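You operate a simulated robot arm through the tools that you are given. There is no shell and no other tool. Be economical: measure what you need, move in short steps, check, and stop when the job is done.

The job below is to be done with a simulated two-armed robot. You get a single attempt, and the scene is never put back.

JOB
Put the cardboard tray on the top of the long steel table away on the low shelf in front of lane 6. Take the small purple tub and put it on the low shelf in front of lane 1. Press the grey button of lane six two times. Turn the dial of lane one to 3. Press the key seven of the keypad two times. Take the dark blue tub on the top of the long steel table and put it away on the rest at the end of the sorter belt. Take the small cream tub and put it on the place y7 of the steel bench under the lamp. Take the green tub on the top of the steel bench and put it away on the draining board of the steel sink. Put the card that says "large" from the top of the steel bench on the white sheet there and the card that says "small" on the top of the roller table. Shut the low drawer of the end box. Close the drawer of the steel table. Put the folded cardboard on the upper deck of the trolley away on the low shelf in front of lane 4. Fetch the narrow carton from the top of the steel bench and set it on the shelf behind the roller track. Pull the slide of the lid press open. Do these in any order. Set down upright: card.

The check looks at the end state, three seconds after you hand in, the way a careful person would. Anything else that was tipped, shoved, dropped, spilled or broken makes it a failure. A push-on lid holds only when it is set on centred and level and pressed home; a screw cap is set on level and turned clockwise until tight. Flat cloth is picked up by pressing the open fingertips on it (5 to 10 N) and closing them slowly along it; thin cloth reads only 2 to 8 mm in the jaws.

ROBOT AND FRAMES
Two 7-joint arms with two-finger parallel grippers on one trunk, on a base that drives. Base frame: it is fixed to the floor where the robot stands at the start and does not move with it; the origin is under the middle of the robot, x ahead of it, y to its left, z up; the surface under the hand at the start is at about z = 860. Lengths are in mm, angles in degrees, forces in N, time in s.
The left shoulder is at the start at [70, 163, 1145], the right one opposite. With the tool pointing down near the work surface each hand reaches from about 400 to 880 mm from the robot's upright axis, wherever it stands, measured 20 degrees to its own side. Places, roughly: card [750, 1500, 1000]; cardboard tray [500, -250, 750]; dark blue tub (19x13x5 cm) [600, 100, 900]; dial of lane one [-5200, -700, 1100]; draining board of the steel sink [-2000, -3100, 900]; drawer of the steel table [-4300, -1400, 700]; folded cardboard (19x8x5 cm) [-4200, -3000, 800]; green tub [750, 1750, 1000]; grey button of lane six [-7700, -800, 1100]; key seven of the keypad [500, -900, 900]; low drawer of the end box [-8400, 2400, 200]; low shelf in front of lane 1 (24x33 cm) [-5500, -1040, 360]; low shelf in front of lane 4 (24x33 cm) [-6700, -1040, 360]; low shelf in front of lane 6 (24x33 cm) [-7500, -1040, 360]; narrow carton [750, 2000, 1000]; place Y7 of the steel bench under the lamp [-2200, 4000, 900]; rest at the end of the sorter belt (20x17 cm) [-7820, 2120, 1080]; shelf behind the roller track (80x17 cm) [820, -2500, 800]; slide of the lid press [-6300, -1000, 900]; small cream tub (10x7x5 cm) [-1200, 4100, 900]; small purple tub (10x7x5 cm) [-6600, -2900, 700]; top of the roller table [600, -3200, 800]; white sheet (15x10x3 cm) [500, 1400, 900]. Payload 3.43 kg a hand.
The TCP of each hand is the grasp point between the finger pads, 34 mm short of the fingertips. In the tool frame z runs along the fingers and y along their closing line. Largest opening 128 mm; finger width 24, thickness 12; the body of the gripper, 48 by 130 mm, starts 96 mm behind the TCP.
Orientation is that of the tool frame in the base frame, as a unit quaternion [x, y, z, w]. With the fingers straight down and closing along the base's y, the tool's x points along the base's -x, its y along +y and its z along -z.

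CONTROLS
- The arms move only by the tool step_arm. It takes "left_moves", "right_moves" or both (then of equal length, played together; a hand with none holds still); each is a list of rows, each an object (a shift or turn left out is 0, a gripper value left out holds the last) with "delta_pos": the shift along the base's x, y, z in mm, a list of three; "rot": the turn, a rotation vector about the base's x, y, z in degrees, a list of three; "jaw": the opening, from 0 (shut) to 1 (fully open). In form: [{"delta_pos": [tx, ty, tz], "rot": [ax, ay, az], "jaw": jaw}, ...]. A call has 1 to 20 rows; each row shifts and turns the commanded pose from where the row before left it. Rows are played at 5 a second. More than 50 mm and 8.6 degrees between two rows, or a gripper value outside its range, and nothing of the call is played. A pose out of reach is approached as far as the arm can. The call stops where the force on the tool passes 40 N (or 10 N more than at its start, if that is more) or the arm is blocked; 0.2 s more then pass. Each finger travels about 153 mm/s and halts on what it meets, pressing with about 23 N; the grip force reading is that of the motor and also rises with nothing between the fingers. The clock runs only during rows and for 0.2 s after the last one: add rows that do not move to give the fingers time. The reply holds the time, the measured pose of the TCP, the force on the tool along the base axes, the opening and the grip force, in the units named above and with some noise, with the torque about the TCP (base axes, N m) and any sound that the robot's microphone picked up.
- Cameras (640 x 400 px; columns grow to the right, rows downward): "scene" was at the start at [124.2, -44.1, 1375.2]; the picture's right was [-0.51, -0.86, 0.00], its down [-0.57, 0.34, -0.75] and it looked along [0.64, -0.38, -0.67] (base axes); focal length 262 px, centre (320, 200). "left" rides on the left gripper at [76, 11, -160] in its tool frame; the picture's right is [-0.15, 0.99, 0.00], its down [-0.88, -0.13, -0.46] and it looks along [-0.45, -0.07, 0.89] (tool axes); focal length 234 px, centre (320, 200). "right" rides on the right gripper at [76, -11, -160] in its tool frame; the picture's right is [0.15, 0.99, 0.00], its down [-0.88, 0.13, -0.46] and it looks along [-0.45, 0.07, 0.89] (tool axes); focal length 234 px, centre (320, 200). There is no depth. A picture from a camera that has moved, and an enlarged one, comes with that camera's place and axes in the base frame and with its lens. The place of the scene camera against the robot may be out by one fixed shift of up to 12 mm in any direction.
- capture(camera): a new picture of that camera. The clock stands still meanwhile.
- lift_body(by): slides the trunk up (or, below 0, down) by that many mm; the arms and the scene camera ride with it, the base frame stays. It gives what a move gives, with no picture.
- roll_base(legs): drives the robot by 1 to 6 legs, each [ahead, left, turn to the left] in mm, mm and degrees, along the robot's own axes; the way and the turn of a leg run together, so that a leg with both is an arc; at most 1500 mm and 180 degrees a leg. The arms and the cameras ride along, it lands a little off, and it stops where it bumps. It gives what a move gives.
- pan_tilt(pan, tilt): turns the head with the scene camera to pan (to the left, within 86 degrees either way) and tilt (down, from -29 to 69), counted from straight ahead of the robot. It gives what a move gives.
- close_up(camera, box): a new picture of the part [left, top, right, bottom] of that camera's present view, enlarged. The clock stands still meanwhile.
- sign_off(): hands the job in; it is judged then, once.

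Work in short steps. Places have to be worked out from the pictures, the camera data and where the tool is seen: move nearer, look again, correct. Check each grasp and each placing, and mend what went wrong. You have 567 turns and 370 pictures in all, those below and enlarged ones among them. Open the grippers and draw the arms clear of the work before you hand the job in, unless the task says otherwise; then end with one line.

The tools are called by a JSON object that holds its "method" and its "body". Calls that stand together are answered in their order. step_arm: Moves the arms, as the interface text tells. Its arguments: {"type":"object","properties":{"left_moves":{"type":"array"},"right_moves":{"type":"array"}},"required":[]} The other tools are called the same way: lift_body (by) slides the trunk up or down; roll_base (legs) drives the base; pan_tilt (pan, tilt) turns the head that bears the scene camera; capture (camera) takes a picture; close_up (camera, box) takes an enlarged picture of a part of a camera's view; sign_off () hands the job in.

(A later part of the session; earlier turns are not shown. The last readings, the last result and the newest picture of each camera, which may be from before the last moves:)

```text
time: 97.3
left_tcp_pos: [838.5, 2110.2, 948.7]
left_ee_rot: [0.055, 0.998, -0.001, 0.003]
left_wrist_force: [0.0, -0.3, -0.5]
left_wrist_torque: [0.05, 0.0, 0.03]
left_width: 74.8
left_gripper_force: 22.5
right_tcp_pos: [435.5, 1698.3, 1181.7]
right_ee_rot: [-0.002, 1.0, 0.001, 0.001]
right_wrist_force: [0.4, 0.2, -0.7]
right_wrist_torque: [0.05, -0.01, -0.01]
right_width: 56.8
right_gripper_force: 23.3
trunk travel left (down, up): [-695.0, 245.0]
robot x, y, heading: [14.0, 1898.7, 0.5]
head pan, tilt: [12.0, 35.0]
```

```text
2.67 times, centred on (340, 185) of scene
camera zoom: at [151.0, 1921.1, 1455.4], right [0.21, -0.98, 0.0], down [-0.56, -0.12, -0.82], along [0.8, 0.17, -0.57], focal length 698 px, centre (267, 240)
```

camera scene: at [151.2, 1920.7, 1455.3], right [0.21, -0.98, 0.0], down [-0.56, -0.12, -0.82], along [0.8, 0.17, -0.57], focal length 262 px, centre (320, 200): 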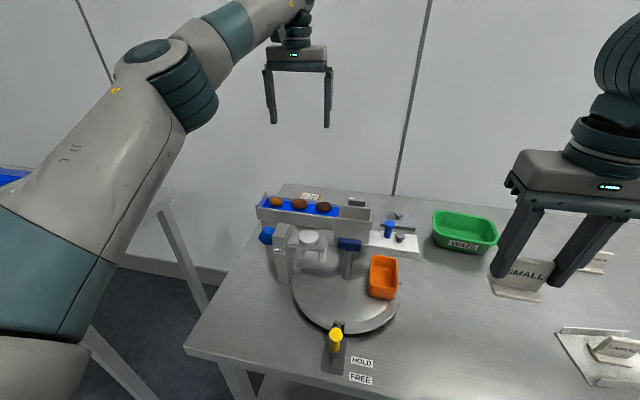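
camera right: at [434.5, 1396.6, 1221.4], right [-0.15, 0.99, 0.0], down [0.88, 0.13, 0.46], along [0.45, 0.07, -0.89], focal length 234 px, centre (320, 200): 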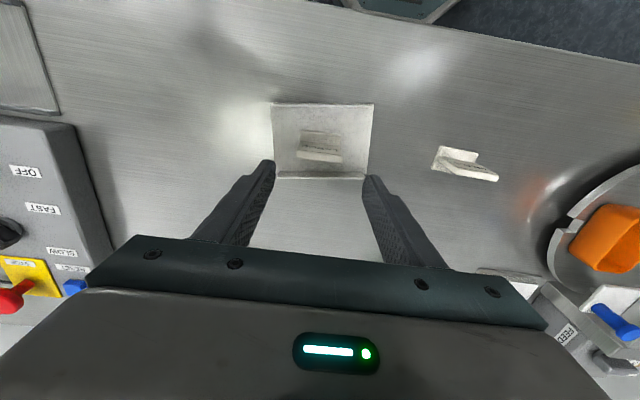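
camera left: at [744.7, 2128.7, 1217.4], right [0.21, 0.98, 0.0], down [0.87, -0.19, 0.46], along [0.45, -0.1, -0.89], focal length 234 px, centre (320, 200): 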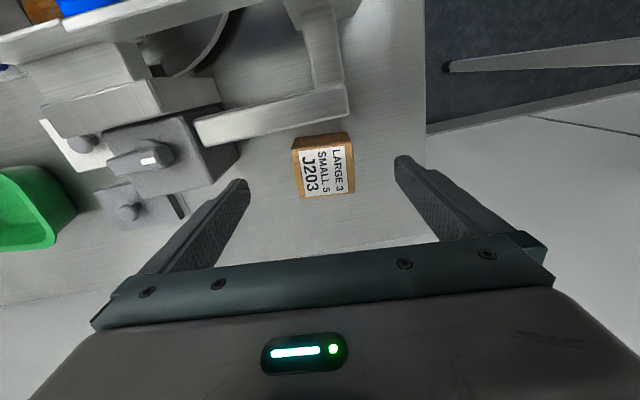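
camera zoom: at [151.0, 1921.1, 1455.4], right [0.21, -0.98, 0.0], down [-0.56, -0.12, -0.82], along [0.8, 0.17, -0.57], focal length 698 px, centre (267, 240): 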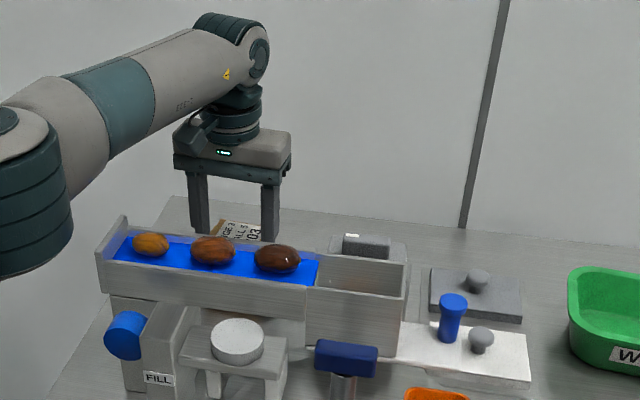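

Gripped at 75 mm. I use the trunk to raise it straight up above the trough.

{"method": "step_arm", "body": {"left_moves": [{"delta_pos": [0, 0, 8]}, {"delta_pos": [0, 0, 15]}, {}]}}

{"method": "lift_body", "body": {"by": 225}}

{"method": "close_up", "body": {"camera": "scene", "box": [200, 110, 440, 290]}}

```text
time: 98.2
left_tcp_pos: [837.4, 2111.9, 972.1]
left_ee_rot: [0.056, 0.998, -0.001, 0.002]
left_wrist_force: [-0.3, 0.5, -1.8]
left_wrist_torque: [-0.01, 0.04, -0.01]
left_width: 75.0
left_gripper_force: 23.1
right_tcp_pos: [434.7, 1698.9, 1181.8]
right_ee_rot: [-0.002, 1.0, -0.001, 0.0]
right_wrist_force: [1.1, 0.1, 0.3]
right_wrist_torque: [0.0, 0.01, -0.02]
right_width: 57.1
right_gripper_force: 23.2
trunk travel left (down, up): [-695.0, 245.0]
robot x, y, heading: [14.9, 1904.0, 0.3]
head pan, tilt: [12.0, 35.0]
```

```text
time: 100.5
left_tcp_pos: [837.5, 2110.4, 1197.6]
left_ee_rot: [0.056, 0.998, -0.001, 0.003]
left_wrist_force: [-0.3, -0.4, -1.4]
left_wrist_torque: [0.02, 0.0, -0.02]
left_width: 74.7
left_gripper_force: 23.4
right_tcp_pos: [435.6, 1699.5, 1407.7]
right_ee_rot: [-0.001, 1.0, 0.0, 0.0]
right_wrist_force: [0.0, 0.4, 0.4]
right_wrist_torque: [-0.02, -0.01, 0.0]
right_width: 57.0
right_gripper_force: 23.1
trunk travel left (down, up): [-920.0, 20.0]
robot x, y, heading: [9.2, 1900.4, 0.1]
head pan, tilt: [12.0, 35.0]
```

```text
2.22 times, centred on (320, 200) of scene
camera zoom: at [151.4, 1921.1, 1680.3], right [0.21, -0.98, 0.0], down [-0.56, -0.12, -0.82], along [0.8, 0.17, -0.57], focal length 582 px, centre (320, 200)
```

zoom: 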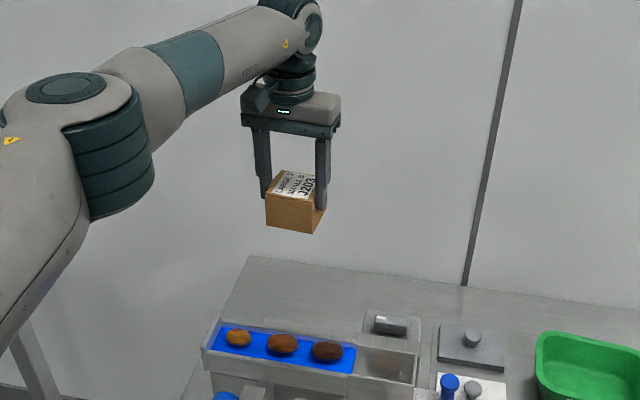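

Clear of the trough. I back off, then draw the left hand in and lower the trunk a bit.

{"method": "roll_base", "body": {"legs": [[-450, 0, 0]]}}

{"method": "step_arm", "body": {"left_moves": [{"delta_pos": [-45, 0, 0]}, {"delta_pos": [-45, 0, 0]}, {"delta_pos": [-45, 0, 0]}, {"delta_pos": [-45, 0, 0]}, {"delta_pos": [-45, 0, 0]}, {"delta_pos": [-45, 0, 0]}, {"delta_pos": [-45, 0, 0]}, {"delta_pos": [-45, 0, 0]}]}}

{"method": "lift_body", "body": {"by": -225}}

{"method": "pan_tilt", "body": {"pan": -80, "tilt": 20}}

{"method": "capture", "body": {"camera": "scene"}}

```text
time: 103.2
left_tcp_pos: [386.6, 2109.2, 1194.9]
left_ee_rot: [0.055, 0.998, -0.002, 0.003]
left_wrist_force: [1.0, 0.6, -1.0]
left_wrist_torque: [0.03, 0.01, -0.01]
left_width: 74.9
left_gripper_force: 23.5
right_tcp_pos: [-15.0, 1697.3, 1405.6]
right_ee_rot: [-0.001, 1.0, 0.0, 0.0]
right_wrist_force: [0.3, -0.1, -0.7]
right_wrist_torque: [-0.03, 0.04, -0.01]
right_width: 56.7
right_gripper_force: 22.8
trunk travel left (down, up): [-920.0, 20.0]
robot x, y, heading: [-444.5, 1899.0, 0.2]
head pan, tilt: [12.0, 35.0]
```

```text
time: 105.0
left_tcp_pos: [23.8, 2109.4, 1195.8]
left_ee_rot: [0.055, 0.998, -0.002, 0.004]
left_wrist_force: [-0.4, 0.3, -1.3]
left_wrist_torque: [-0.02, 0.02, 0.02]
left_width: 74.8
left_gripper_force: 22.9
right_tcp_pos: [-19.6, 1698.2, 1406.9]
right_ee_rot: [-0.002, 1.0, 0.0, 0.001]
right_wrist_force: [0.4, -0.6, 0.2]
right_wrist_torque: [-0.01, -0.02, 0.0]
right_width: 56.7
right_gripper_force: 23.0
trunk travel left (down, up): [-920.0, 20.0]
robot x, y, heading: [-442.1, 1903.4, 0.2]
head pan, tilt: [12.0, 35.0]
```

```text
time: 107.4
left_tcp_pos: [25.5, 2108.9, 972.7]
left_ee_rot: [0.054, 0.999, -0.002, 0.003]
left_wrist_force: [-0.1, 1.0, -2.6]
left_wrist_torque: [-0.04, 0.02, -0.02]
left_width: 74.8
left_gripper_force: 23.1
right_tcp_pos: [-18.3, 1697.6, 1181.6]
right_ee_rot: [-0.002, 1.0, 0.0, 0.001]
right_wrist_force: [0.0, 0.5, 0.3]
right_wrist_torque: [-0.01, 0.01, 0.01]
right_width: 56.5
right_gripper_force: 23.4
trunk travel left (down, up): [-695.0, 245.0]
robot x, y, heading: [-439.4, 1901.8, 0.2]
head pan, tilt: [12.0, 35.0]
```

```text
time: 109.1
left_tcp_pos: [25.8, 2110.7, 972.4]
left_ee_rot: [0.055, 0.999, -0.001, 0.002]
left_wrist_force: [-0.8, 0.7, -0.7]
left_wrist_torque: [0.0, 0.05, 0.0]
left_width: 74.7
left_gripper_force: 22.6
right_tcp_pos: [-17.0, 1697.6, 1181.0]
right_ee_rot: [-0.002, 1.0, 0.0, -0.001]
right_wrist_force: [0.6, 0.0, 0.4]
right_wrist_torque: [0.02, 0.02, 0.01]
right_width: 56.8
right_gripper_force: 23.6
trunk travel left (down, up): [-695.0, 245.0]
robot x, y, heading: [-441.3, 1903.0, -0.0]
head pan, tilt: [-80.0, 20.0]
```

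```text
311 pictures are left
camera scene: at [-371.3, 1809.6, 1479.2], right [-0.98, -0.18, 0.0], down [-0.06, 0.34, -0.94], along [0.17, -0.92, -0.34], focal length 262 px, centre (320, 200)
```

scene: 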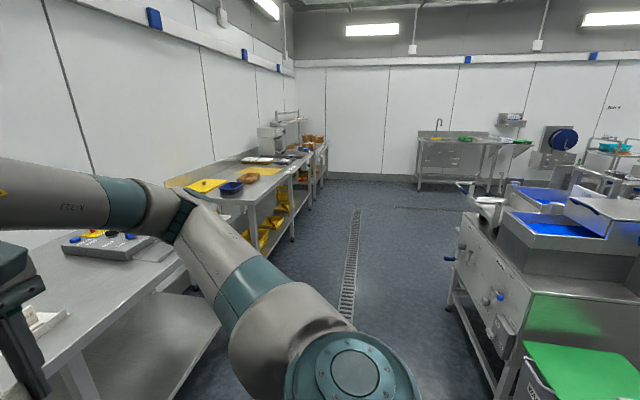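

The corridor lies between the bench (x≈353) and a machine (x≲−800). I move up to x≈−250 and drive right toward the roller track.

{"method": "roll_base", "body": {"legs": [[180, 0, 0], [0, -1450, 0], [0, -1450, 0]]}}

{"method": "pan_tilt", "body": {"pan": -50, "tilt": 25}}

{"method": "capture", "body": {"camera": "scene"}}

```text
time: 124.4
left_tcp_pos: [247.9, -815.5, 971.1]
left_ee_rot: [0.039, 0.999, -0.002, 0.003]
left_wrist_force: [-0.2, -0.2, -1.8]
left_wrist_torque: [0.01, 0.0, -0.02]
left_width: 74.8
left_gripper_force: 23.0
right_tcp_pos: [218.5, -1227.4, 1180.4]
right_ee_rot: [-0.018, 1.0, 0.0, 0.0]
right_wrist_force: [-0.1, 0.3, -0.6]
right_wrist_torque: [-0.05, 0.03, -0.02]
right_width: 56.7
right_gripper_force: 23.0
trunk travel left (down, up): [-695.0, 245.0]
robot x, y, heading: [-207.6, -1038.0, 2.0]
head pan, tilt: [-80.0, 20.0]
```

```text
time: 125.3
left_tcp_pos: [248.5, -814.3, 972.1]
left_ee_rot: [0.039, 0.999, -0.001, 0.002]
left_wrist_force: [0.2, -0.3, -1.8]
left_wrist_torque: [-0.01, 0.02, 0.0]
left_width: 74.8
left_gripper_force: 23.1
right_tcp_pos: [217.5, -1226.7, 1182.3]
right_ee_rot: [-0.017, 1.0, 0.0, 0.0]
right_wrist_force: [0.1, 0.0, 0.2]
right_wrist_torque: [0.01, 0.02, 0.02]
right_width: 56.9
right_gripper_force: 23.0
trunk travel left (down, up): [-695.0, 245.0]
robot x, y, heading: [-212.0, -1038.5, 2.3]
head pan, tilt: [-50.0, 25.0]
```

```text
310 pictures are left
camera scene: at [-96.4, -1104.4, 1471.2], right [-0.74, -0.67, 0.0], down [-0.28, 0.31, -0.91], along [0.61, -0.67, -0.42], focal length 262 px, centre (320, 200)
```

scene: 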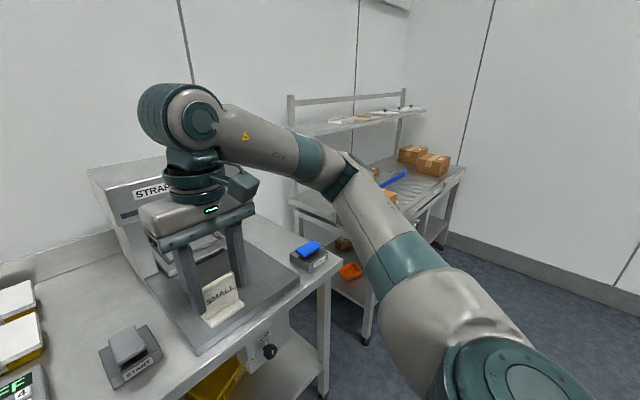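

Heading is 2.2° off; I correct and go on to y≈−2450.

{"method": "roll_base", "body": {"legs": [[0, 0, -2.2], [0, -1400, 0]]}}

{"method": "pan_tilt", "body": {"pan": -10, "tilt": 30}}

{"method": "capture", "body": {"camera": "scene"}}

```text
time: 132.7
left_tcp_pos: [263.5, -2224.1, 970.4]
left_ee_rot: [0.047, 0.999, -0.001, 0.003]
left_wrist_force: [0.3, 0.3, -2.0]
left_wrist_torque: [-0.01, -0.02, -0.01]
left_width: 74.6
left_gripper_force: 23.2
right_tcp_pos: [227.1, -2637.0, 1181.3]
right_ee_rot: [-0.01, 1.0, 0.0, 0.0]
right_wrist_force: [0.0, 0.6, -0.6]
right_wrist_torque: [0.0, -0.02, -0.01]
right_width: 56.7
right_gripper_force: 23.3
trunk travel left (down, up): [-695.0, 245.0]
robot x, y, heading: [-198.8, -2439.8, 1.1]
head pan, tilt: [-50.0, 25.0]
```

```text
time: 133.8
left_tcp_pos: [263.5, -2224.9, 970.5]
left_ee_rot: [0.047, 0.999, -0.001, 0.002]
left_wrist_force: [0.3, -0.3, -2.0]
left_wrist_torque: [-0.05, 0.02, 0.01]
left_width: 74.5
left_gripper_force: 22.7
right_tcp_pos: [226.9, -2636.3, 1181.8]
right_ee_rot: [-0.009, 1.0, 0.0, 0.0]
right_wrist_force: [-0.4, -0.1, -0.6]
right_wrist_torque: [-0.02, -0.01, 0.02]
right_width: 56.7
right_gripper_force: 23.1
trunk travel left (down, up): [-695.0, 245.0]
robot x, y, heading: [-200.5, -2436.6, 1.1]
head pan, tilt: [-10.0, 30.0]
```

```text
309 pictures are left
camera scene: at [-56.9, -2453.4, 1463.2], right [-0.16, -0.99, 0.0], down [-0.49, 0.08, -0.87], along [0.86, -0.13, -0.5], focal length 262 px, centre (320, 200)
```

scene: 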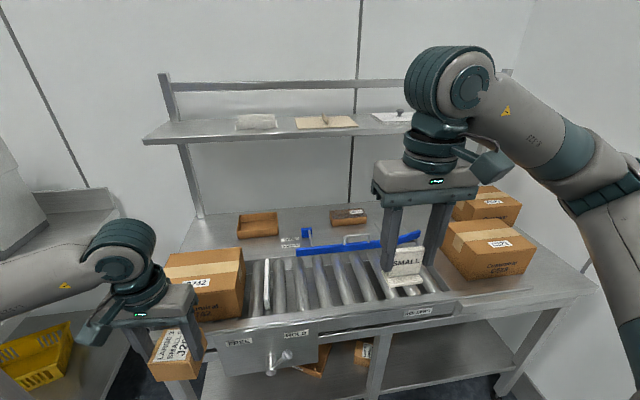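

I enlarge the area behind the rollers to identify the "shelf behind the roller track".

{"method": "close_up", "body": {"camera": "scene", "box": [150, 190, 470, 390]}}

```text
2.00 times, centred on (310, 290) of scene
camera zoom: at [-56.9, -2453.4, 1463.2], right [-0.16, -0.99, 0.0], down [-0.49, 0.08, -0.87], along [0.86, -0.13, -0.5], focal length 524 px, centre (340, 20)
```

zoom: 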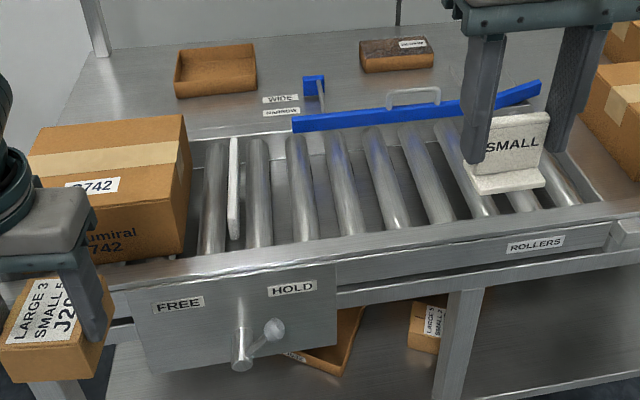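

Not clear yet; I look at the overhead shelf and what lies to the right.

{"method": "pan_tilt", "body": {"pan": -45, "tilt": 25}}

{"method": "capture", "body": {"camera": "scene"}}

{"method": "capture", "body": {"camera": "right"}}

```text
time: 134.8
left_tcp_pos: [263.8, -2224.0, 970.7]
left_ee_rot: [0.047, 0.999, -0.001, 0.002]
left_wrist_force: [0.7, -0.5, -2.1]
left_wrist_torque: [0.0, 0.0, -0.02]
left_width: 74.7
left_gripper_force: 23.4
right_tcp_pos: [227.5, -2635.9, 1180.3]
right_ee_rot: [-0.01, 1.0, 0.0, 0.0]
right_wrist_force: [0.1, 1.1, -0.2]
right_wrist_torque: [-0.01, 0.01, -0.02]
right_width: 56.5
right_gripper_force: 22.4
trunk travel left (down, up): [-695.0, 245.0]
robot x, y, heading: [-197.3, -2437.5, 1.2]
head pan, tilt: [-45.0, 25.0]
```

```text
307 pictures are left
camera scene: at [-79.8, -2503.1, 1471.1], right [-0.69, -0.72, 0.0], down [-0.31, 0.29, -0.91], along [0.65, -0.63, -0.42], focal length 262 px, centre (320, 200)
```

scene: 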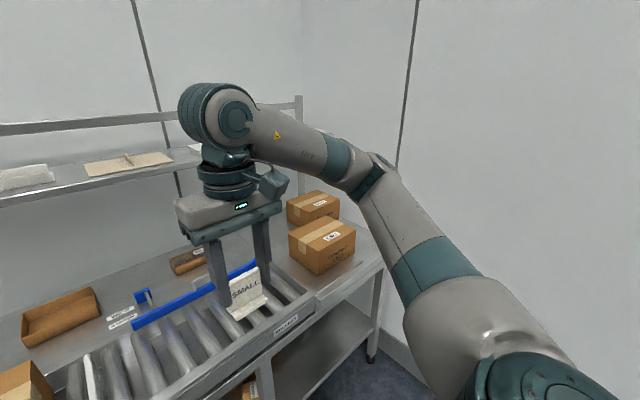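

```text
306 pictures are left
camera right: at [152.8, -2650.4, 1341.5], right [-0.17, 0.99, 0.0], down [0.88, 0.15, 0.46], along [0.45, 0.08, -0.89], focal length 234 px, centre (320, 200)
```

right: 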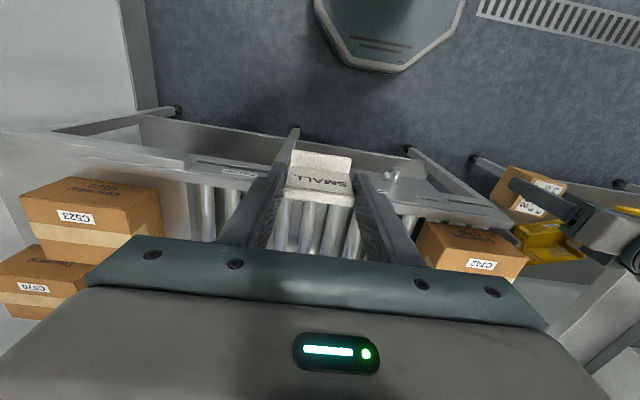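

The table top seems to be near z≈800 with its right end near y≈−3300. I raise the left hand for safety, drive 130 mm nearer and look again to measure the strip behind the rollers.

{"method": "step_arm", "body": {"left_moves": [{"delta_pos": [0, 0, 45]}, {"delta_pos": [0, 0, 45]}, {"delta_pos": [0, 0, 45]}, {"delta_pos": [0, 0, 45]}, {"delta_pos": [0, 30, 0]}, {"delta_pos": [0, 40, 0]}], "right_moves": [{"delta_pos": [0, -45, 0]}, {"delta_pos": [0, -45, 0]}, {"delta_pos": [0, -45, 0]}, {"delta_pos": [0, -45, 0]}, {"delta_pos": [0, -45, 0]}, {"delta_pos": [0, -45, 0]}]}}

{"method": "roll_base", "body": {"legs": [[130, 0, -1.1]]}}

{"method": "pan_tilt", "body": {"pan": -5, "tilt": 30}}

{"method": "capture", "body": {"camera": "scene"}}

```text
time: 136.2
left_tcp_pos: [261.3, -2155.7, 1152.6]
left_ee_rot: [0.047, 0.999, -0.001, 0.003]
left_wrist_force: [-0.3, -1.2, -0.8]
left_wrist_torque: [-0.04, -0.01, 0.04]
left_width: 74.8
left_gripper_force: 23.1
right_tcp_pos: [222.0, -2906.2, 1184.5]
right_ee_rot: [-0.01, 1.0, -0.001, 0.002]
right_wrist_force: [-0.4, -0.3, -0.4]
right_wrist_torque: [0.0, -0.03, 0.01]
right_width: 56.6
right_gripper_force: 23.0
trunk travel left (down, up): [-695.0, 245.0]
robot x, y, heading: [-198.3, -2442.5, 0.7]
head pan, tilt: [-45.0, 25.0]
```

```text
time: 137.5
left_tcp_pos: [396.5, -2165.0, 1152.9]
left_ee_rot: [0.057, 0.998, -0.001, 0.004]
left_wrist_force: [-0.4, 0.3, -2.0]
left_wrist_torque: [-0.01, 0.02, -0.01]
left_width: 74.8
left_gripper_force: 22.9
right_tcp_pos: [343.2, -2913.1, 1183.7]
right_ee_rot: [0.001, 1.0, 0.0, 0.001]
right_wrist_force: [-0.7, 0.0, -0.4]
right_wrist_torque: [0.01, 0.0, -0.03]
right_width: 56.7
right_gripper_force: 22.8
trunk travel left (down, up): [-695.0, 245.0]
robot x, y, heading: [-69.0, -2436.4, -0.1]
head pan, tilt: [-45.0, 25.0]
```

```text
time: 138.5
left_tcp_pos: [396.9, -2165.1, 1151.5]
left_ee_rot: [0.057, 0.998, -0.001, 0.004]
left_wrist_force: [-0.1, 0.2, -2.0]
left_wrist_torque: [0.0, 0.02, 0.0]
left_width: 74.7
left_gripper_force: 23.2
right_tcp_pos: [342.7, -2913.7, 1183.5]
right_ee_rot: [0.001, 1.0, 0.0, 0.001]
right_wrist_force: [0.4, 1.2, -0.4]
right_wrist_torque: [0.0, 0.02, -0.02]
right_width: 57.0
right_gripper_force: 22.9
trunk travel left (down, up): [-695.0, 245.0]
robot x, y, heading: [-70.7, -2437.5, 0.0]
head pan, tilt: [-5.0, 30.0]
```

```text
305 pictures are left
camera scene: at [71.9, -2447.4, 1463.2], right [-0.09, -1.0, 0.0], down [-0.5, 0.04, -0.87], along [0.86, -0.08, -0.5], focal length 262 px, centre (320, 200)
```

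scene: 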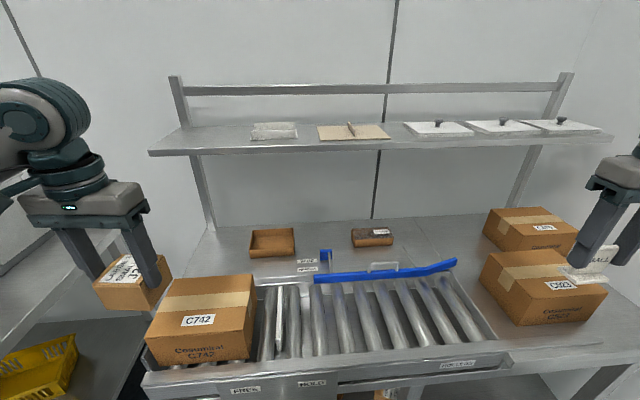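

Table top z≈795; free spots: behind the blue post at about (822,-2538) between the small tray and dark box for the carton; the front right strip near (428,-3080) for the card. I bring the right hand in and shift right 260 mm.

{"method": "step_arm", "body": {"right_moves": [{"delta_pos": [0, 45, 0]}, {"delta_pos": [0, 45, 0]}, {"delta_pos": [0, 20, 0]}]}}

{"method": "roll_base", "body": {"legs": [[0, -260, 0]]}}

{"method": "capture", "body": {"camera": "right"}}

{"method": "pan_tilt", "body": {"pan": -30, "tilt": 35}}

{"method": "capture", "body": {"camera": "scene"}}

```text
time: 139.3
left_tcp_pos: [397.1, -2165.5, 1151.2]
left_ee_rot: [0.057, 0.998, -0.001, 0.004]
left_wrist_force: [-0.9, -0.6, -1.4]
left_wrist_torque: [0.0, 0.01, 0.02]
left_width: 74.6
left_gripper_force: 23.1
right_tcp_pos: [344.5, -2804.0, 1181.2]
right_ee_rot: [0.003, 1.0, 0.001, 0.0]
right_wrist_force: [0.1, -0.9, -0.3]
right_wrist_torque: [0.0, 0.01, 0.02]
right_width: 56.6
right_gripper_force: 23.2
trunk travel left (down, up): [-695.0, 245.0]
robot x, y, heading: [-72.5, -2441.5, -0.4]
head pan, tilt: [-5.0, 30.0]
```

```text
time: 141.2
left_tcp_pos: [397.1, -2425.5, 1150.9]
left_ee_rot: [0.057, 0.998, -0.001, 0.003]
left_wrist_force: [0.4, -0.8, -1.7]
left_wrist_torque: [-0.04, 0.01, -0.02]
left_width: 74.9
left_gripper_force: 22.5
right_tcp_pos: [343.8, -3064.1, 1182.3]
right_ee_rot: [0.0, 1.0, 0.0, 0.0]
right_wrist_force: [0.5, -0.6, -0.6]
right_wrist_torque: [0.02, 0.0, 0.01]
right_width: 56.8
right_gripper_force: 23.4
trunk travel left (down, up): [-695.0, 245.0]
robot x, y, heading: [-70.2, -2699.9, 0.1]
head pan, tilt: [-5.0, 30.0]
```

```text
304 pictures are left
camera right: at [269.2, -3076.5, 1342.1], right [-0.15, 0.99, 0.0], down [0.88, 0.13, 0.46], along [0.45, 0.07, -0.89], focal length 234 px, centre (320, 200)
```

right: 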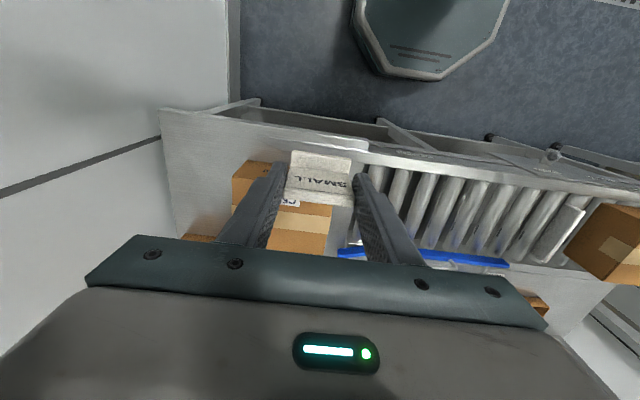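

```text
time: 142.1
left_tcp_pos: [397.0, -2425.2, 1150.0]
left_ee_rot: [0.056, 0.998, -0.001, 0.004]
left_wrist_force: [-0.7, 0.3, -1.3]
left_wrist_torque: [-0.01, 0.04, 0.0]
left_width: 74.9
left_gripper_force: 23.3
right_tcp_pos: [343.0, -3064.2, 1181.4]
right_ee_rot: [-0.001, 1.0, 0.0, 0.001]
right_wrist_force: [-0.3, 0.2, -0.2]
right_wrist_torque: [0.01, 0.02, 0.01]
right_width: 57.0
right_gripper_force: 23.3
trunk travel left (down, up): [-695.0, 245.0]
robot x, y, heading: [-72.0, -2701.2, 0.2]
head pan, tilt: [-30.0, 35.0]
```

```text
303 pictures are left
camera scene: at [58.0, -2744.3, 1455.4], right [-0.5, -0.87, 0.0], down [-0.5, 0.29, -0.82], along [0.71, -0.41, -0.57], focal length 262 px, centre (320, 200)
```

scene: 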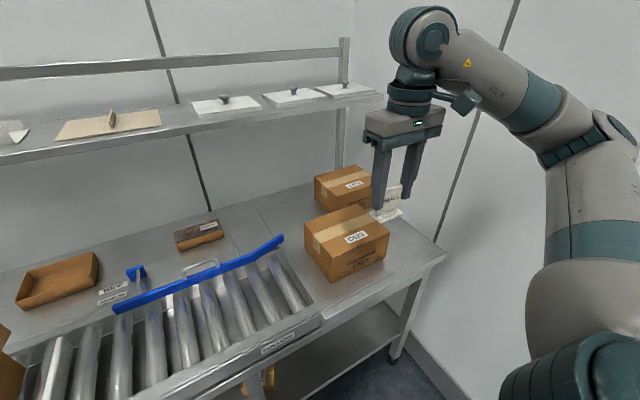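

The strip in front of box C523 (x≈379…457) at y≈−3110 is free. I bring the card above its middle and look.

{"method": "step_arm", "body": {"right_moves": [{"delta_pos": [25, -15, -35]}, {"delta_pos": [25, -15, -35]}, {"delta_pos": [24, -16, -35]}, {"delta_pos": [0, 0, -45]}, {"delta_pos": [0, 0, -45]}, {"delta_pos": [0, 0, -30]}, {}]}}

{"method": "capture", "body": {"camera": "right"}}

{"method": "close_up", "body": {"camera": "scene", "box": [290, 180, 490, 330]}}

```text
time: 143.7
left_tcp_pos: [396.7, -2425.1, 1151.4]
left_ee_rot: [0.056, 0.998, -0.001, 0.003]
left_wrist_force: [0.4, -0.2, -1.7]
left_wrist_torque: [0.0, 0.03, 0.01]
left_width: 74.6
left_gripper_force: 23.3
right_tcp_pos: [416.6, -3109.5, 955.4]
right_ee_rot: [-0.001, 1.0, 0.0, 0.0]
right_wrist_force: [-0.3, -0.8, -1.6]
right_wrist_torque: [0.02, -0.01, 0.02]
right_width: 56.6
right_gripper_force: 23.4
trunk travel left (down, up): [-695.0, 245.0]
robot x, y, heading: [-71.6, -2697.4, 0.1]
head pan, tilt: [-30.0, 35.0]
```

```text
302 pictures are left
camera right: at [341.5, -3122.5, 1115.7], right [-0.15, 0.99, 0.0], down [0.88, 0.13, 0.46], along [0.45, 0.07, -0.89], focal length 234 px, centre (320, 200)
```

right: 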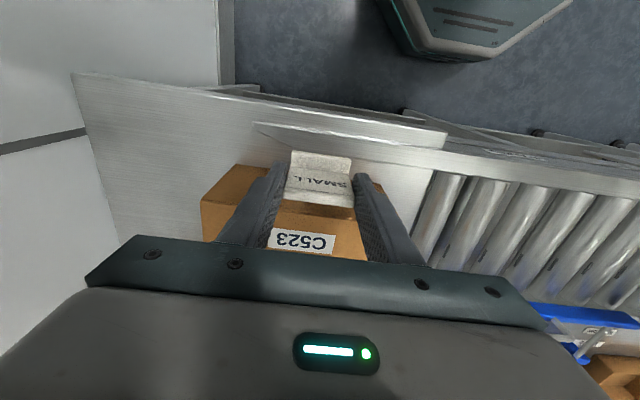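

```text
2.67 times, centred on (390, 255) of scene
camera zoom: at [57.7, -2744.5, 1455.4], right [-0.5, -0.87, 0.0], down [-0.5, 0.29, -0.82], along [0.71, -0.41, -0.57], focal length 698 px, centre (133, 53)
```

zoom: 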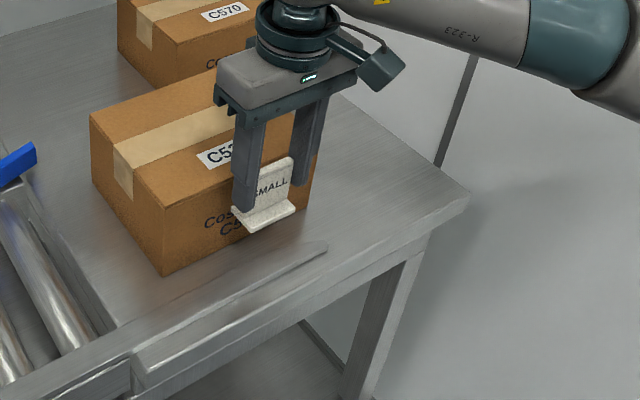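

The front strip is narrow, but beyond the box's right end (y<−3230) there is free table. I move the card there, to about (465,-3305).

{"method": "step_arm", "body": {"right_moves": [{"delta_pos": [0, -48, 0]}, {"delta_pos": [0, -48, 0]}, {"delta_pos": [0, -48, 0]}, {"delta_pos": [20, -44, 0]}, {"delta_pos": [28, -8, 0]}, {"delta_pos": [0, 0, -30]}, {}]}}

{"method": "capture", "body": {"camera": "right"}}

{"method": "close_up", "body": {"camera": "scene", "box": [320, 170, 520, 320]}}

```text
time: 145.3
left_tcp_pos: [396.8, -2426.1, 1151.5]
left_ee_rot: [0.057, 0.998, -0.001, 0.002]
left_wrist_force: [0.0, 0.3, -1.4]
left_wrist_torque: [-0.02, 0.05, -0.01]
left_width: 74.7
left_gripper_force: 22.9
right_tcp_pos: [464.7, -3306.9, 926.9]
right_ee_rot: [-0.001, 1.0, 0.0, 0.001]
right_wrist_force: [-0.4, -0.6, -0.7]
right_wrist_torque: [-0.02, 0.02, -0.02]
right_width: 56.7
right_gripper_force: 23.2
trunk travel left (down, up): [-695.0, 245.0]
robot x, y, heading: [-73.2, -2697.0, -0.0]
head pan, tilt: [-30.0, 35.0]
```

```text
300 pictures are left
camera right: at [390.8, -3319.4, 1086.4], right [-0.15, 0.99, 0.0], down [0.88, 0.13, 0.46], along [0.45, 0.07, -0.89], focal length 234 px, centre (320, 200)
```

right: 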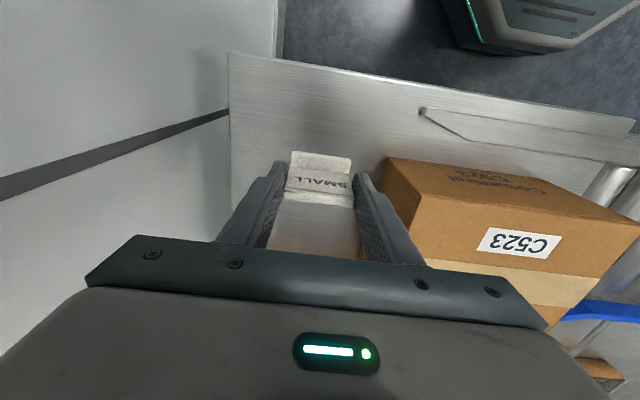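

```text
2.67 times, centred on (420, 245) of scene
camera zoom: at [58.2, -2744.6, 1455.4], right [-0.5, -0.87, 0.0], down [-0.5, 0.29, -0.82], along [0.71, -0.41, -0.57], focal length 698 px, centre (53, 80)
```

zoom: 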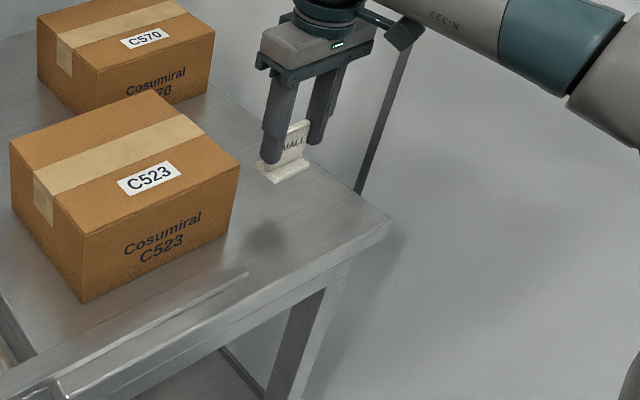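

Free space under the card. I descend to about z 870 and then in small rows until contact.

{"method": "step_arm", "body": {"right_moves": [{"delta_pos": [0, 0, -30]}, {"delta_pos": [0, 0, -28]}, {"delta_pos": [0, 0, -5]}, {"delta_pos": [0, 0, -5]}, {"delta_pos": [0, 0, -4]}, {}]}}

{"method": "close_up", "body": {"camera": "scene", "box": [356, 180, 484, 260]}}

```text
time: 146.7
left_tcp_pos: [394.2, -2423.7, 1151.5]
left_ee_rot: [0.057, 0.998, -0.002, 0.003]
left_wrist_force: [0.5, 0.2, -1.2]
left_wrist_torque: [-0.03, 0.01, -0.02]
left_width: 74.7
left_gripper_force: 22.8
right_tcp_pos: [466.3, -3305.7, 856.9]
right_ee_rot: [0.0, 1.0, -0.002, 0.002]
right_wrist_force: [2.8, -3.3, 21.6]
right_wrist_torque: [-0.07, -0.3, -0.02]
right_width: 56.4
right_gripper_force: 23.9
trunk travel left (down, up): [-695.0, 245.0]
robot x, y, heading: [-70.3, -2701.5, -0.1]
head pan, tilt: [-30.0, 35.0]
```

```text
5.00 times, centred on (420, 220) of scene
camera zoom: at [56.0, -2742.6, 1455.7], right [-0.5, -0.87, 0.0], down [-0.5, 0.29, -0.82], along [0.71, -0.41, -0.57], focal length 1309 px, centre (-180, 100)
```

zoom: 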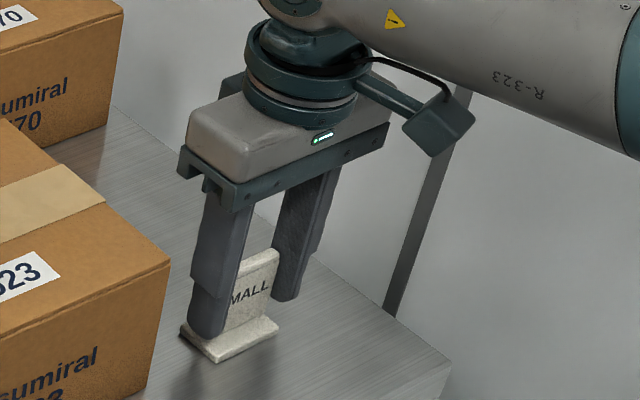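

Contact (22 N). I relieve the push, open, and lift straight away.

{"method": "step_arm", "body": {"right_moves": [{"delta_pos": [0, 0, 2]}, {"jaw": 0.48}, {"jaw": 0.54}, {"jaw": 0.6}, {"delta_pos": [0, 0, 25]}, {"delta_pos": [0, 0, 40]}, {"delta_pos": [0, 0, 45]}, {}]}}

{"method": "close_up", "body": {"camera": "scene", "box": [320, 170, 480, 270]}}

```text
time: 148.5
left_tcp_pos: [396.2, -2426.6, 1151.4]
left_ee_rot: [0.057, 0.998, -0.001, 0.003]
left_wrist_force: [0.6, -0.2, -1.6]
left_wrist_torque: [0.0, -0.01, 0.0]
left_width: 74.8
left_gripper_force: 23.0
right_tcp_pos: [467.6, -3306.2, 967.7]
right_ee_rot: [0.0, 1.0, 0.0, 0.001]
right_wrist_force: [0.9, -0.5, -0.6]
right_wrist_torque: [0.03, -0.02, -0.01]
right_width: 77.0
right_gripper_force: 0.0
trunk travel left (down, up): [-695.0, 245.0]
robot x, y, heading: [-70.5, -2699.2, 0.0]
head pan, tilt: [-30.0, 35.0]
```

```text
4.00 times, centred on (400, 220) of scene
camera zoom: at [58.0, -2745.2, 1455.3], right [-0.5, -0.87, 0.0], down [-0.5, 0.29, -0.82], along [0.71, -0.41, -0.57], focal length 1047 px, centre (0, 120)
```

zoom: 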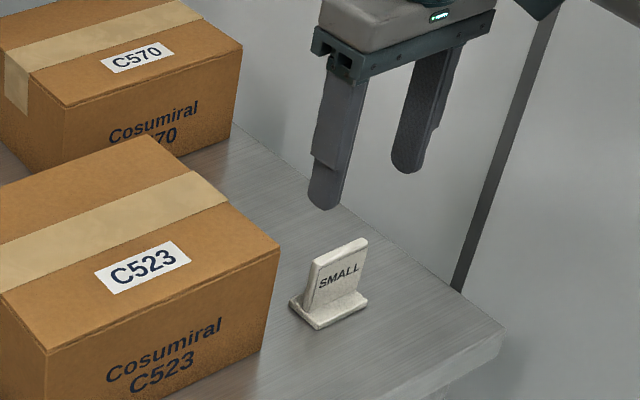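

SMALL stands upright on the roller table. I tuck the right hand away and examine the surface behind the rollers closely.

{"method": "step_arm", "body": {"right_moves": [{"delta_pos": [-20, 10, 45]}, {"delta_pos": [-30, 30, 20]}, {"delta_pos": [-30, 40, 0]}, {"delta_pos": [0, 48, 0]}, {"delta_pos": [0, 48, 0]}, {"delta_pos": [0, 48, 0], "jaw": 1}]}}

{"method": "pan_tilt", "body": {"pan": 15, "tilt": 35}}

{"method": "capture", "body": {"camera": "scene"}}

```text
refused: row 1 steps farther than a row can; nothing moved
```

```text
time: 149.6
left_tcp_pos: [397.2, -2426.8, 1151.3]
left_ee_rot: [0.057, 0.998, -0.001, 0.004]
left_wrist_force: [-0.3, 0.5, -2.0]
left_wrist_torque: [-0.01, 0.01, -0.01]
left_width: 74.6
left_gripper_force: 23.3
right_tcp_pos: [465.7, -3307.6, 966.7]
right_ee_rot: [0.0, 1.0, 0.0, 0.001]
right_wrist_force: [-0.2, 0.3, 0.3]
right_wrist_torque: [-0.01, 0.0, 0.01]
right_width: 76.8
right_gripper_force: 0.0
trunk travel left (down, up): [-695.0, 245.0]
robot x, y, heading: [-71.8, -2699.0, 0.0]
head pan, tilt: [15.0, 35.0]
```

```text
296 pictures are left
camera scene: at [66.8, -2678.1, 1455.4], right [0.26, -0.97, 0.0], down [-0.55, -0.15, -0.82], along [0.79, 0.21, -0.57], focal length 262 px, centre (320, 200)
```

scene: 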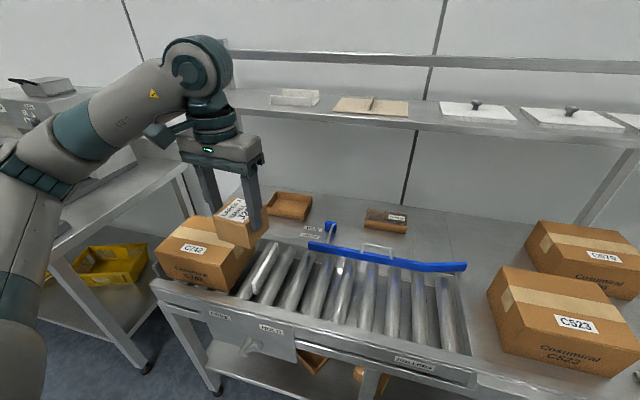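

{"method": "step_arm", "body": {"right_moves": [{"delta_pos": [-20, 10, 40]}, {"delta_pos": [-30, 30, 20]}, {"delta_pos": [-30, 38, 0]}, {"delta_pos": [0, 48, 0]}, {"delta_pos": [0, 48, 0]}, {"delta_pos": [0, 48, 0], "jaw": 1}]}}

{"method": "close_up", "body": {"camera": "scene", "box": [230, 175, 450, 312]}}

```text
time: 151.0
left_tcp_pos: [397.6, -2425.3, 1150.7]
left_ee_rot: [0.057, 0.998, -0.002, 0.002]
left_wrist_force: [0.8, 0.4, -1.9]
left_wrist_torque: [0.04, 0.03, 0.0]
left_width: 74.9
left_gripper_force: 22.6
right_tcp_pos: [386.4, -3080.9, 1027.1]
right_ee_rot: [-0.001, 1.0, -0.001, 0.001]
right_wrist_force: [0.3, 0.1, -0.5]
right_wrist_torque: [0.01, -0.02, -0.03]
right_width: 127.9
right_gripper_force: 0.0
trunk travel left (down, up): [-695.0, 245.0]
robot x, y, heading: [-74.4, -2698.3, -0.2]
head pan, tilt: [15.0, 35.0]
```

```text
2.91 times, centred on (340, 244) of scene
camera zoom: at [67.9, -2676.4, 1455.3], right [0.26, -0.97, 0.0], down [-0.56, -0.15, -0.82], along [0.79, 0.21, -0.57], focal length 762 px, centre (262, 74)
```

zoom: 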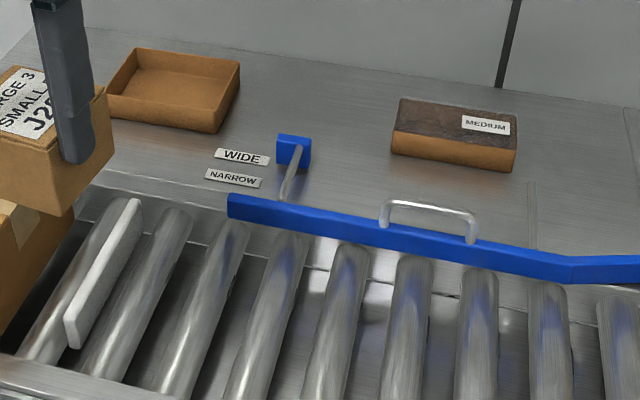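

The free strip has the tray, a guide lever knob and a MEDIUM box on it, and an overhead shelf (front edge x≈785, z≈1220) above. I use the right-hand camera for precise positions.

{"method": "step_arm", "body": {"right_moves": [{"delta_pos": [0, 0, 45]}, {"delta_pos": [0, 0, 45]}, {"delta_pos": [20, 44, 0]}, {"delta_pos": [20, 44, 0]}, {"delta_pos": [20, 44, 0]}, {"delta_pos": [20, 44, 0]}, {"delta_pos": [20, 44, 0]}, {"delta_pos": [20, 44, 0]}, {"delta_pos": [20, 44, 0]}, {"delta_pos": [20, 44, 0]}, {"delta_pos": [20, 44, 0]}, {"delta_pos": [20, 44, 0]}, {}]}}

{"method": "capture", "body": {"camera": "right"}}

```text
time: 153.8
left_tcp_pos: [396.0, -2427.4, 1151.7]
left_ee_rot: [0.058, 0.998, 0.0, 0.003]
left_wrist_force: [0.4, -0.3, -1.9]
left_wrist_torque: [0.03, 0.02, 0.0]
left_width: 74.9
left_gripper_force: 22.8
right_tcp_pos: [588.0, -2643.2, 1117.3]
right_ee_rot: [0.0, 1.0, 0.001, 0.001]
right_wrist_force: [-0.1, -0.3, 0.5]
right_wrist_torque: [0.01, -0.02, 0.04]
right_width: 128.0
right_gripper_force: 0.0
trunk travel left (down, up): [-695.0, 245.0]
robot x, y, heading: [-70.4, -2699.6, -0.2]
head pan, tilt: [15.0, 35.0]
```

```text
294 pictures are left
camera right: at [513.4, -2656.5, 1277.3], right [-0.15, 0.99, 0.0], down [0.88, 0.13, 0.46], along [0.45, 0.07, -0.89], focal length 234 px, centre (320, 200)
```

right: 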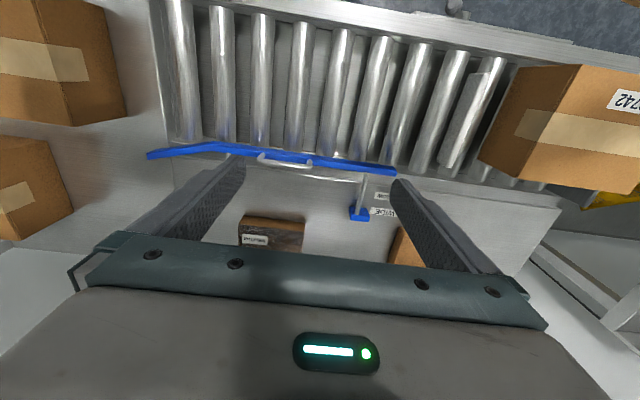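

{"method": "close_up", "body": {"camera": "right", "box": [230, 140, 440, 270]}}

```text
3.05 times, centred on (335, 205) of right
camera zoom: at [513.4, -2656.5, 1277.3], right [-0.15, 0.99, 0.0], down [0.88, 0.13, 0.46], along [0.45, 0.07, -0.89], focal length 714 px, centre (274, 185)
```

zoom: 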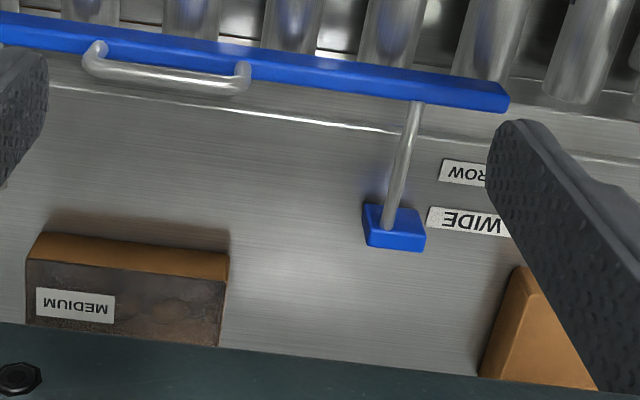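

Precise now: tray right side at y≈−2419 (x from 791), lever block y −2508…−2565, gap 89 mm. With the hand yawed 90° the carton (62 mm) fits the gap at y≈−2464. I withdraw the right hand and yaw the left by −83.5°.

{"method": "step_arm", "body": {"right_moves": [{"delta_pos": [-20, -44, 0]}, {"delta_pos": [-20, -44, 0]}, {"delta_pos": [-20, -44, 0]}, {"delta_pos": [-20, -44, 0]}, {"delta_pos": [-20, -44, 0]}, {"delta_pos": [-20, -44, 0]}, {"delta_pos": [-20, -44, 0]}, {"delta_pos": [-20, -44, 0]}, {"delta_pos": [-20, -44, 0]}, {"delta_pos": [-20, -44, 0]}]}}

{"method": "step_arm", "body": {"left_moves": [{"rot": [0, 0, -8.35]}, {"rot": [0, 0, -8.35]}, {"rot": [0, 0, -8.35]}, {"rot": [0, 0, -8.35]}, {"rot": [0, 0, -8.35]}, {"rot": [0, 0, -8.35]}, {"rot": [0, 0, -8.35]}, {"rot": [0, 0, -8.35]}, {"rot": [0, 0, -8.35]}, {"rot": [0, 0, -8.35]}, {}]}}

{"method": "capture", "body": {"camera": "scene"}}

```text
time: 156.0
left_tcp_pos: [395.2, -2427.2, 1151.7]
left_ee_rot: [0.057, 0.998, 0.0, 0.004]
left_wrist_force: [-0.9, -0.3, -1.1]
left_wrist_torque: [0.01, -0.02, -0.02]
left_width: 74.9
left_gripper_force: 22.6
right_tcp_pos: [385.9, -3084.2, 1116.0]
right_ee_rot: [0.0, 1.0, 0.001, 0.002]
right_wrist_force: [0.9, -0.1, 0.5]
right_wrist_torque: [0.03, -0.01, -0.01]
right_width: 128.2
right_gripper_force: 0.0
trunk travel left (down, up): [-695.0, 245.0]
robot x, y, heading: [-72.8, -2699.5, 0.0]
head pan, tilt: [15.0, 35.0]
```

```text
time: 158.4
left_tcp_pos: [325.8, -2491.2, 1146.5]
left_ee_rot: [0.706, 0.708, -0.003, 0.002]
left_wrist_force: [0.6, -0.8, -1.0]
left_wrist_torque: [-0.04, -0.03, 0.0]
left_width: 75.0
left_gripper_force: 23.1
left hand out of reach, approached as far as the arm can: row 8, 9, 10
right_tcp_pos: [386.3, -3081.5, 1116.6]
right_ee_rot: [0.0, 1.0, 0.0, 0.001]
right_wrist_force: [0.2, 0.3, -0.1]
right_wrist_torque: [-0.02, -0.01, 0.02]
right_width: 128.1
right_gripper_force: 0.1
trunk travel left (down, up): [-695.0, 245.0]
robot x, y, heading: [-66.0, -2698.3, -0.1]
head pan, tilt: [15.0, 35.0]
```

```text
292 pictures are left
camera scene: at [66.7, -2677.3, 1455.4], right [0.26, -0.97, 0.0], down [-0.55, -0.15, -0.82], along [0.79, 0.21, -0.57], focal length 262 px, centre (320, 200)
```

scene: 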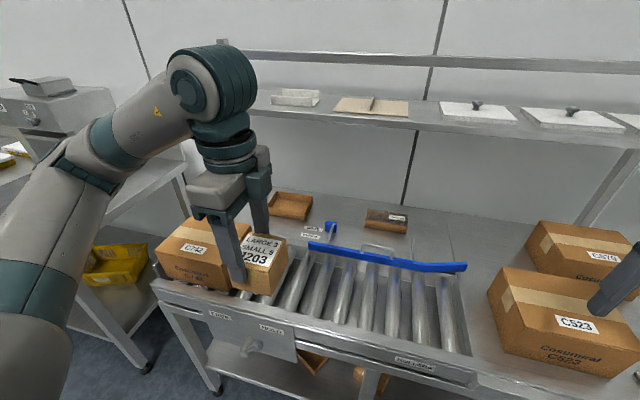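

The left hand is now yawed 90°. I drive 65 mm forward, then carry the carton to a spot above the rollers.

{"method": "roll_base", "body": {"legs": [[65, 0, 0]]}}

{"method": "step_arm", "body": {"left_moves": [{"delta_pos": [45, 5, 0]}, {"delta_pos": [45, 5, 0]}, {"delta_pos": [45, 5, 0]}, {"delta_pos": [45, 5, -15]}, {"delta_pos": [30, 6, -35]}, {"delta_pos": [0, 0, -45]}, {"delta_pos": [0, 0, -45]}, {}]}}

{"method": "capture", "body": {"camera": "scene"}}

{"method": "capture", "body": {"camera": "left"}}

```text
time: 159.4
left_tcp_pos: [389.1, -2490.6, 1147.3]
left_ee_rot: [0.706, 0.708, -0.002, 0.001]
left_wrist_force: [1.1, 0.0, -1.9]
left_wrist_torque: [0.05, -0.01, 0.02]
left_width: 74.8
left_gripper_force: 23.6
right_tcp_pos: [451.6, -3080.8, 1116.1]
right_ee_rot: [-0.001, 1.0, 0.0, 0.0]
right_wrist_force: [-0.9, 0.5, -0.1]
right_wrist_torque: [0.01, 0.02, -0.03]
right_width: 128.2
right_gripper_force: 0.0
trunk travel left (down, up): [-695.0, 245.0]
robot x, y, heading: [-6.8, -2700.4, 0.0]
head pan, tilt: [15.0, 35.0]
```

```text
time: 161.2
left_tcp_pos: [431.8, -2561.3, 1054.8]
left_ee_rot: [0.703, 0.711, -0.003, 0.001]
left_wrist_force: [-0.5, 0.5, -1.9]
left_wrist_torque: [0.05, -0.01, -0.03]
left_width: 74.9
left_gripper_force: 22.9
left hand out of reach, approached as far as the arm can: row 1, 2, 3, 4, 5, 6, 7
right_tcp_pos: [452.6, -3081.2, 1115.8]
right_ee_rot: [-0.001, 1.0, 0.001, 0.001]
right_wrist_force: [-0.2, 0.5, 0.2]
right_wrist_torque: [-0.07, -0.02, 0.02]
right_width: 127.6
right_gripper_force: 0.1
trunk travel left (down, up): [-695.0, 245.0]
robot x, y, heading: [-4.6, -2700.3, 0.1]
head pan, tilt: [15.0, 35.0]
```

```text
291 pictures are left
camera scene: at [132.4, -2677.8, 1455.3], right [0.26, -0.97, 0.0], down [-0.55, -0.15, -0.82], along [0.79, 0.21, -0.57], focal length 262 px, centre (320, 200)
```

scene: 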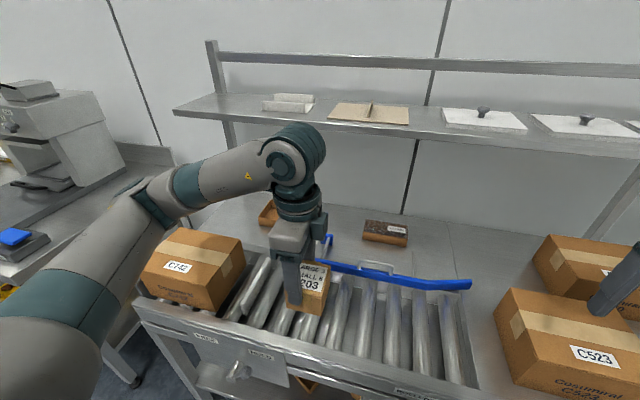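

```text
290 pictures are left
camera left: at [441.9, -2483.9, 1214.9], right [0.99, -0.13, 0.0], down [-0.12, -0.88, 0.46], along [-0.06, -0.46, -0.89], focal length 234 px, centre (320, 200)
```

left: 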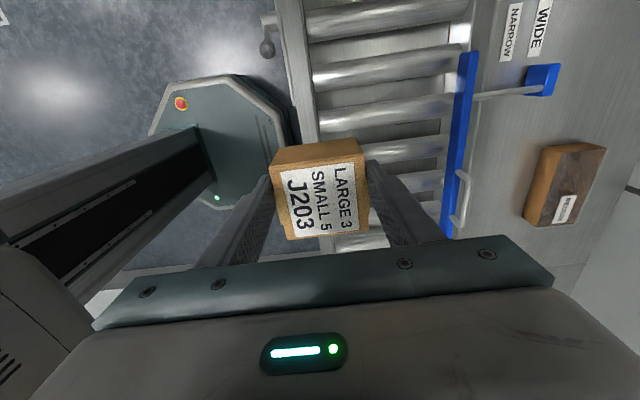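

The wrist yaw limit depends on the azimuth: the hand must be more straight ahead of the shoulder. I shift the robot left 115 mm and continue.

{"method": "roll_base", "body": {"legs": [[0, 115, 0]]}}

{"method": "step_arm", "body": {"left_moves": [{"delta_pos": [45, -4, 0]}, {"delta_pos": [45, -4, 0]}, {"delta_pos": [45, -4, 0]}, {"delta_pos": [40, -4, 0]}, {}]}}

```text
time: 162.4
left_tcp_pos: [432.3, -2446.5, 1054.9]
left_ee_rot: [0.703, 0.711, -0.003, 0.002]
left_wrist_force: [0.1, 0.4, -2.0]
left_wrist_torque: [0.02, 0.0, 0.01]
left_width: 74.7
left_gripper_force: 22.4
right_tcp_pos: [451.4, -2967.9, 1115.9]
right_ee_rot: [0.0, 1.0, 0.001, 0.002]
right_wrist_force: [-0.2, -0.3, -0.4]
right_wrist_torque: [0.0, 0.01, 0.0]
right_width: 127.9
right_gripper_force: 0.1
trunk travel left (down, up): [-695.0, 245.0]
robot x, y, heading: [-10.8, -2585.6, -0.0]
head pan, tilt: [15.0, 35.0]
```

```text
time: 163.6
left_tcp_pos: [432.3, -2446.4, 1055.4]
left_ee_rot: [0.703, 0.711, -0.003, 0.002]
left_wrist_force: [0.9, 0.9, -0.9]
left_wrist_torque: [-0.01, -0.01, -0.03]
left_width: 74.9
left_gripper_force: 23.6
left hand out of reach, approached as far as the arm can: row 1, 2, 3, 4
right_tcp_pos: [452.3, -2966.9, 1115.8]
right_ee_rot: [0.0, 1.0, 0.0, 0.001]
right_wrist_force: [0.4, -0.9, 0.4]
right_wrist_torque: [-0.01, 0.0, 0.01]
right_width: 127.8
right_gripper_force: 0.0
trunk travel left (down, up): [-695.0, 245.0]
robot x, y, heading: [-7.3, -2583.0, -0.2]
head pan, tilt: [15.0, 35.0]
```

Stuck against the limit; I first turn back +16° and try moving forward.

{"method": "step_arm", "body": {"left_moves": [{"rot": [0, 0, 8]}, {"rot": [0, 0, 8]}, {"delta_pos": [40, 0, 0]}, {"delta_pos": [40, 0, 0]}, {}]}}

```text
time: 164.8
left_tcp_pos: [512.2, -2445.7, 1055.3]
left_ee_rot: [0.597, 0.802, -0.002, 0.002]
left_wrist_force: [-0.2, 0.5, -2.2]
left_wrist_torque: [0.01, -0.03, -0.03]
left_width: 74.7
left_gripper_force: 23.0
right_tcp_pos: [451.0, -2967.1, 1116.9]
right_ee_rot: [0.0, 1.0, 0.0, 0.001]
right_wrist_force: [0.0, -0.4, -1.3]
right_wrist_torque: [0.01, -0.01, 0.0]
right_width: 127.9
right_gripper_force: 0.2
trunk travel left (down, up): [-695.0, 245.0]
robot x, y, heading: [-4.1, -2584.8, -0.0]
head pan, tilt: [15.0, 35.0]
```

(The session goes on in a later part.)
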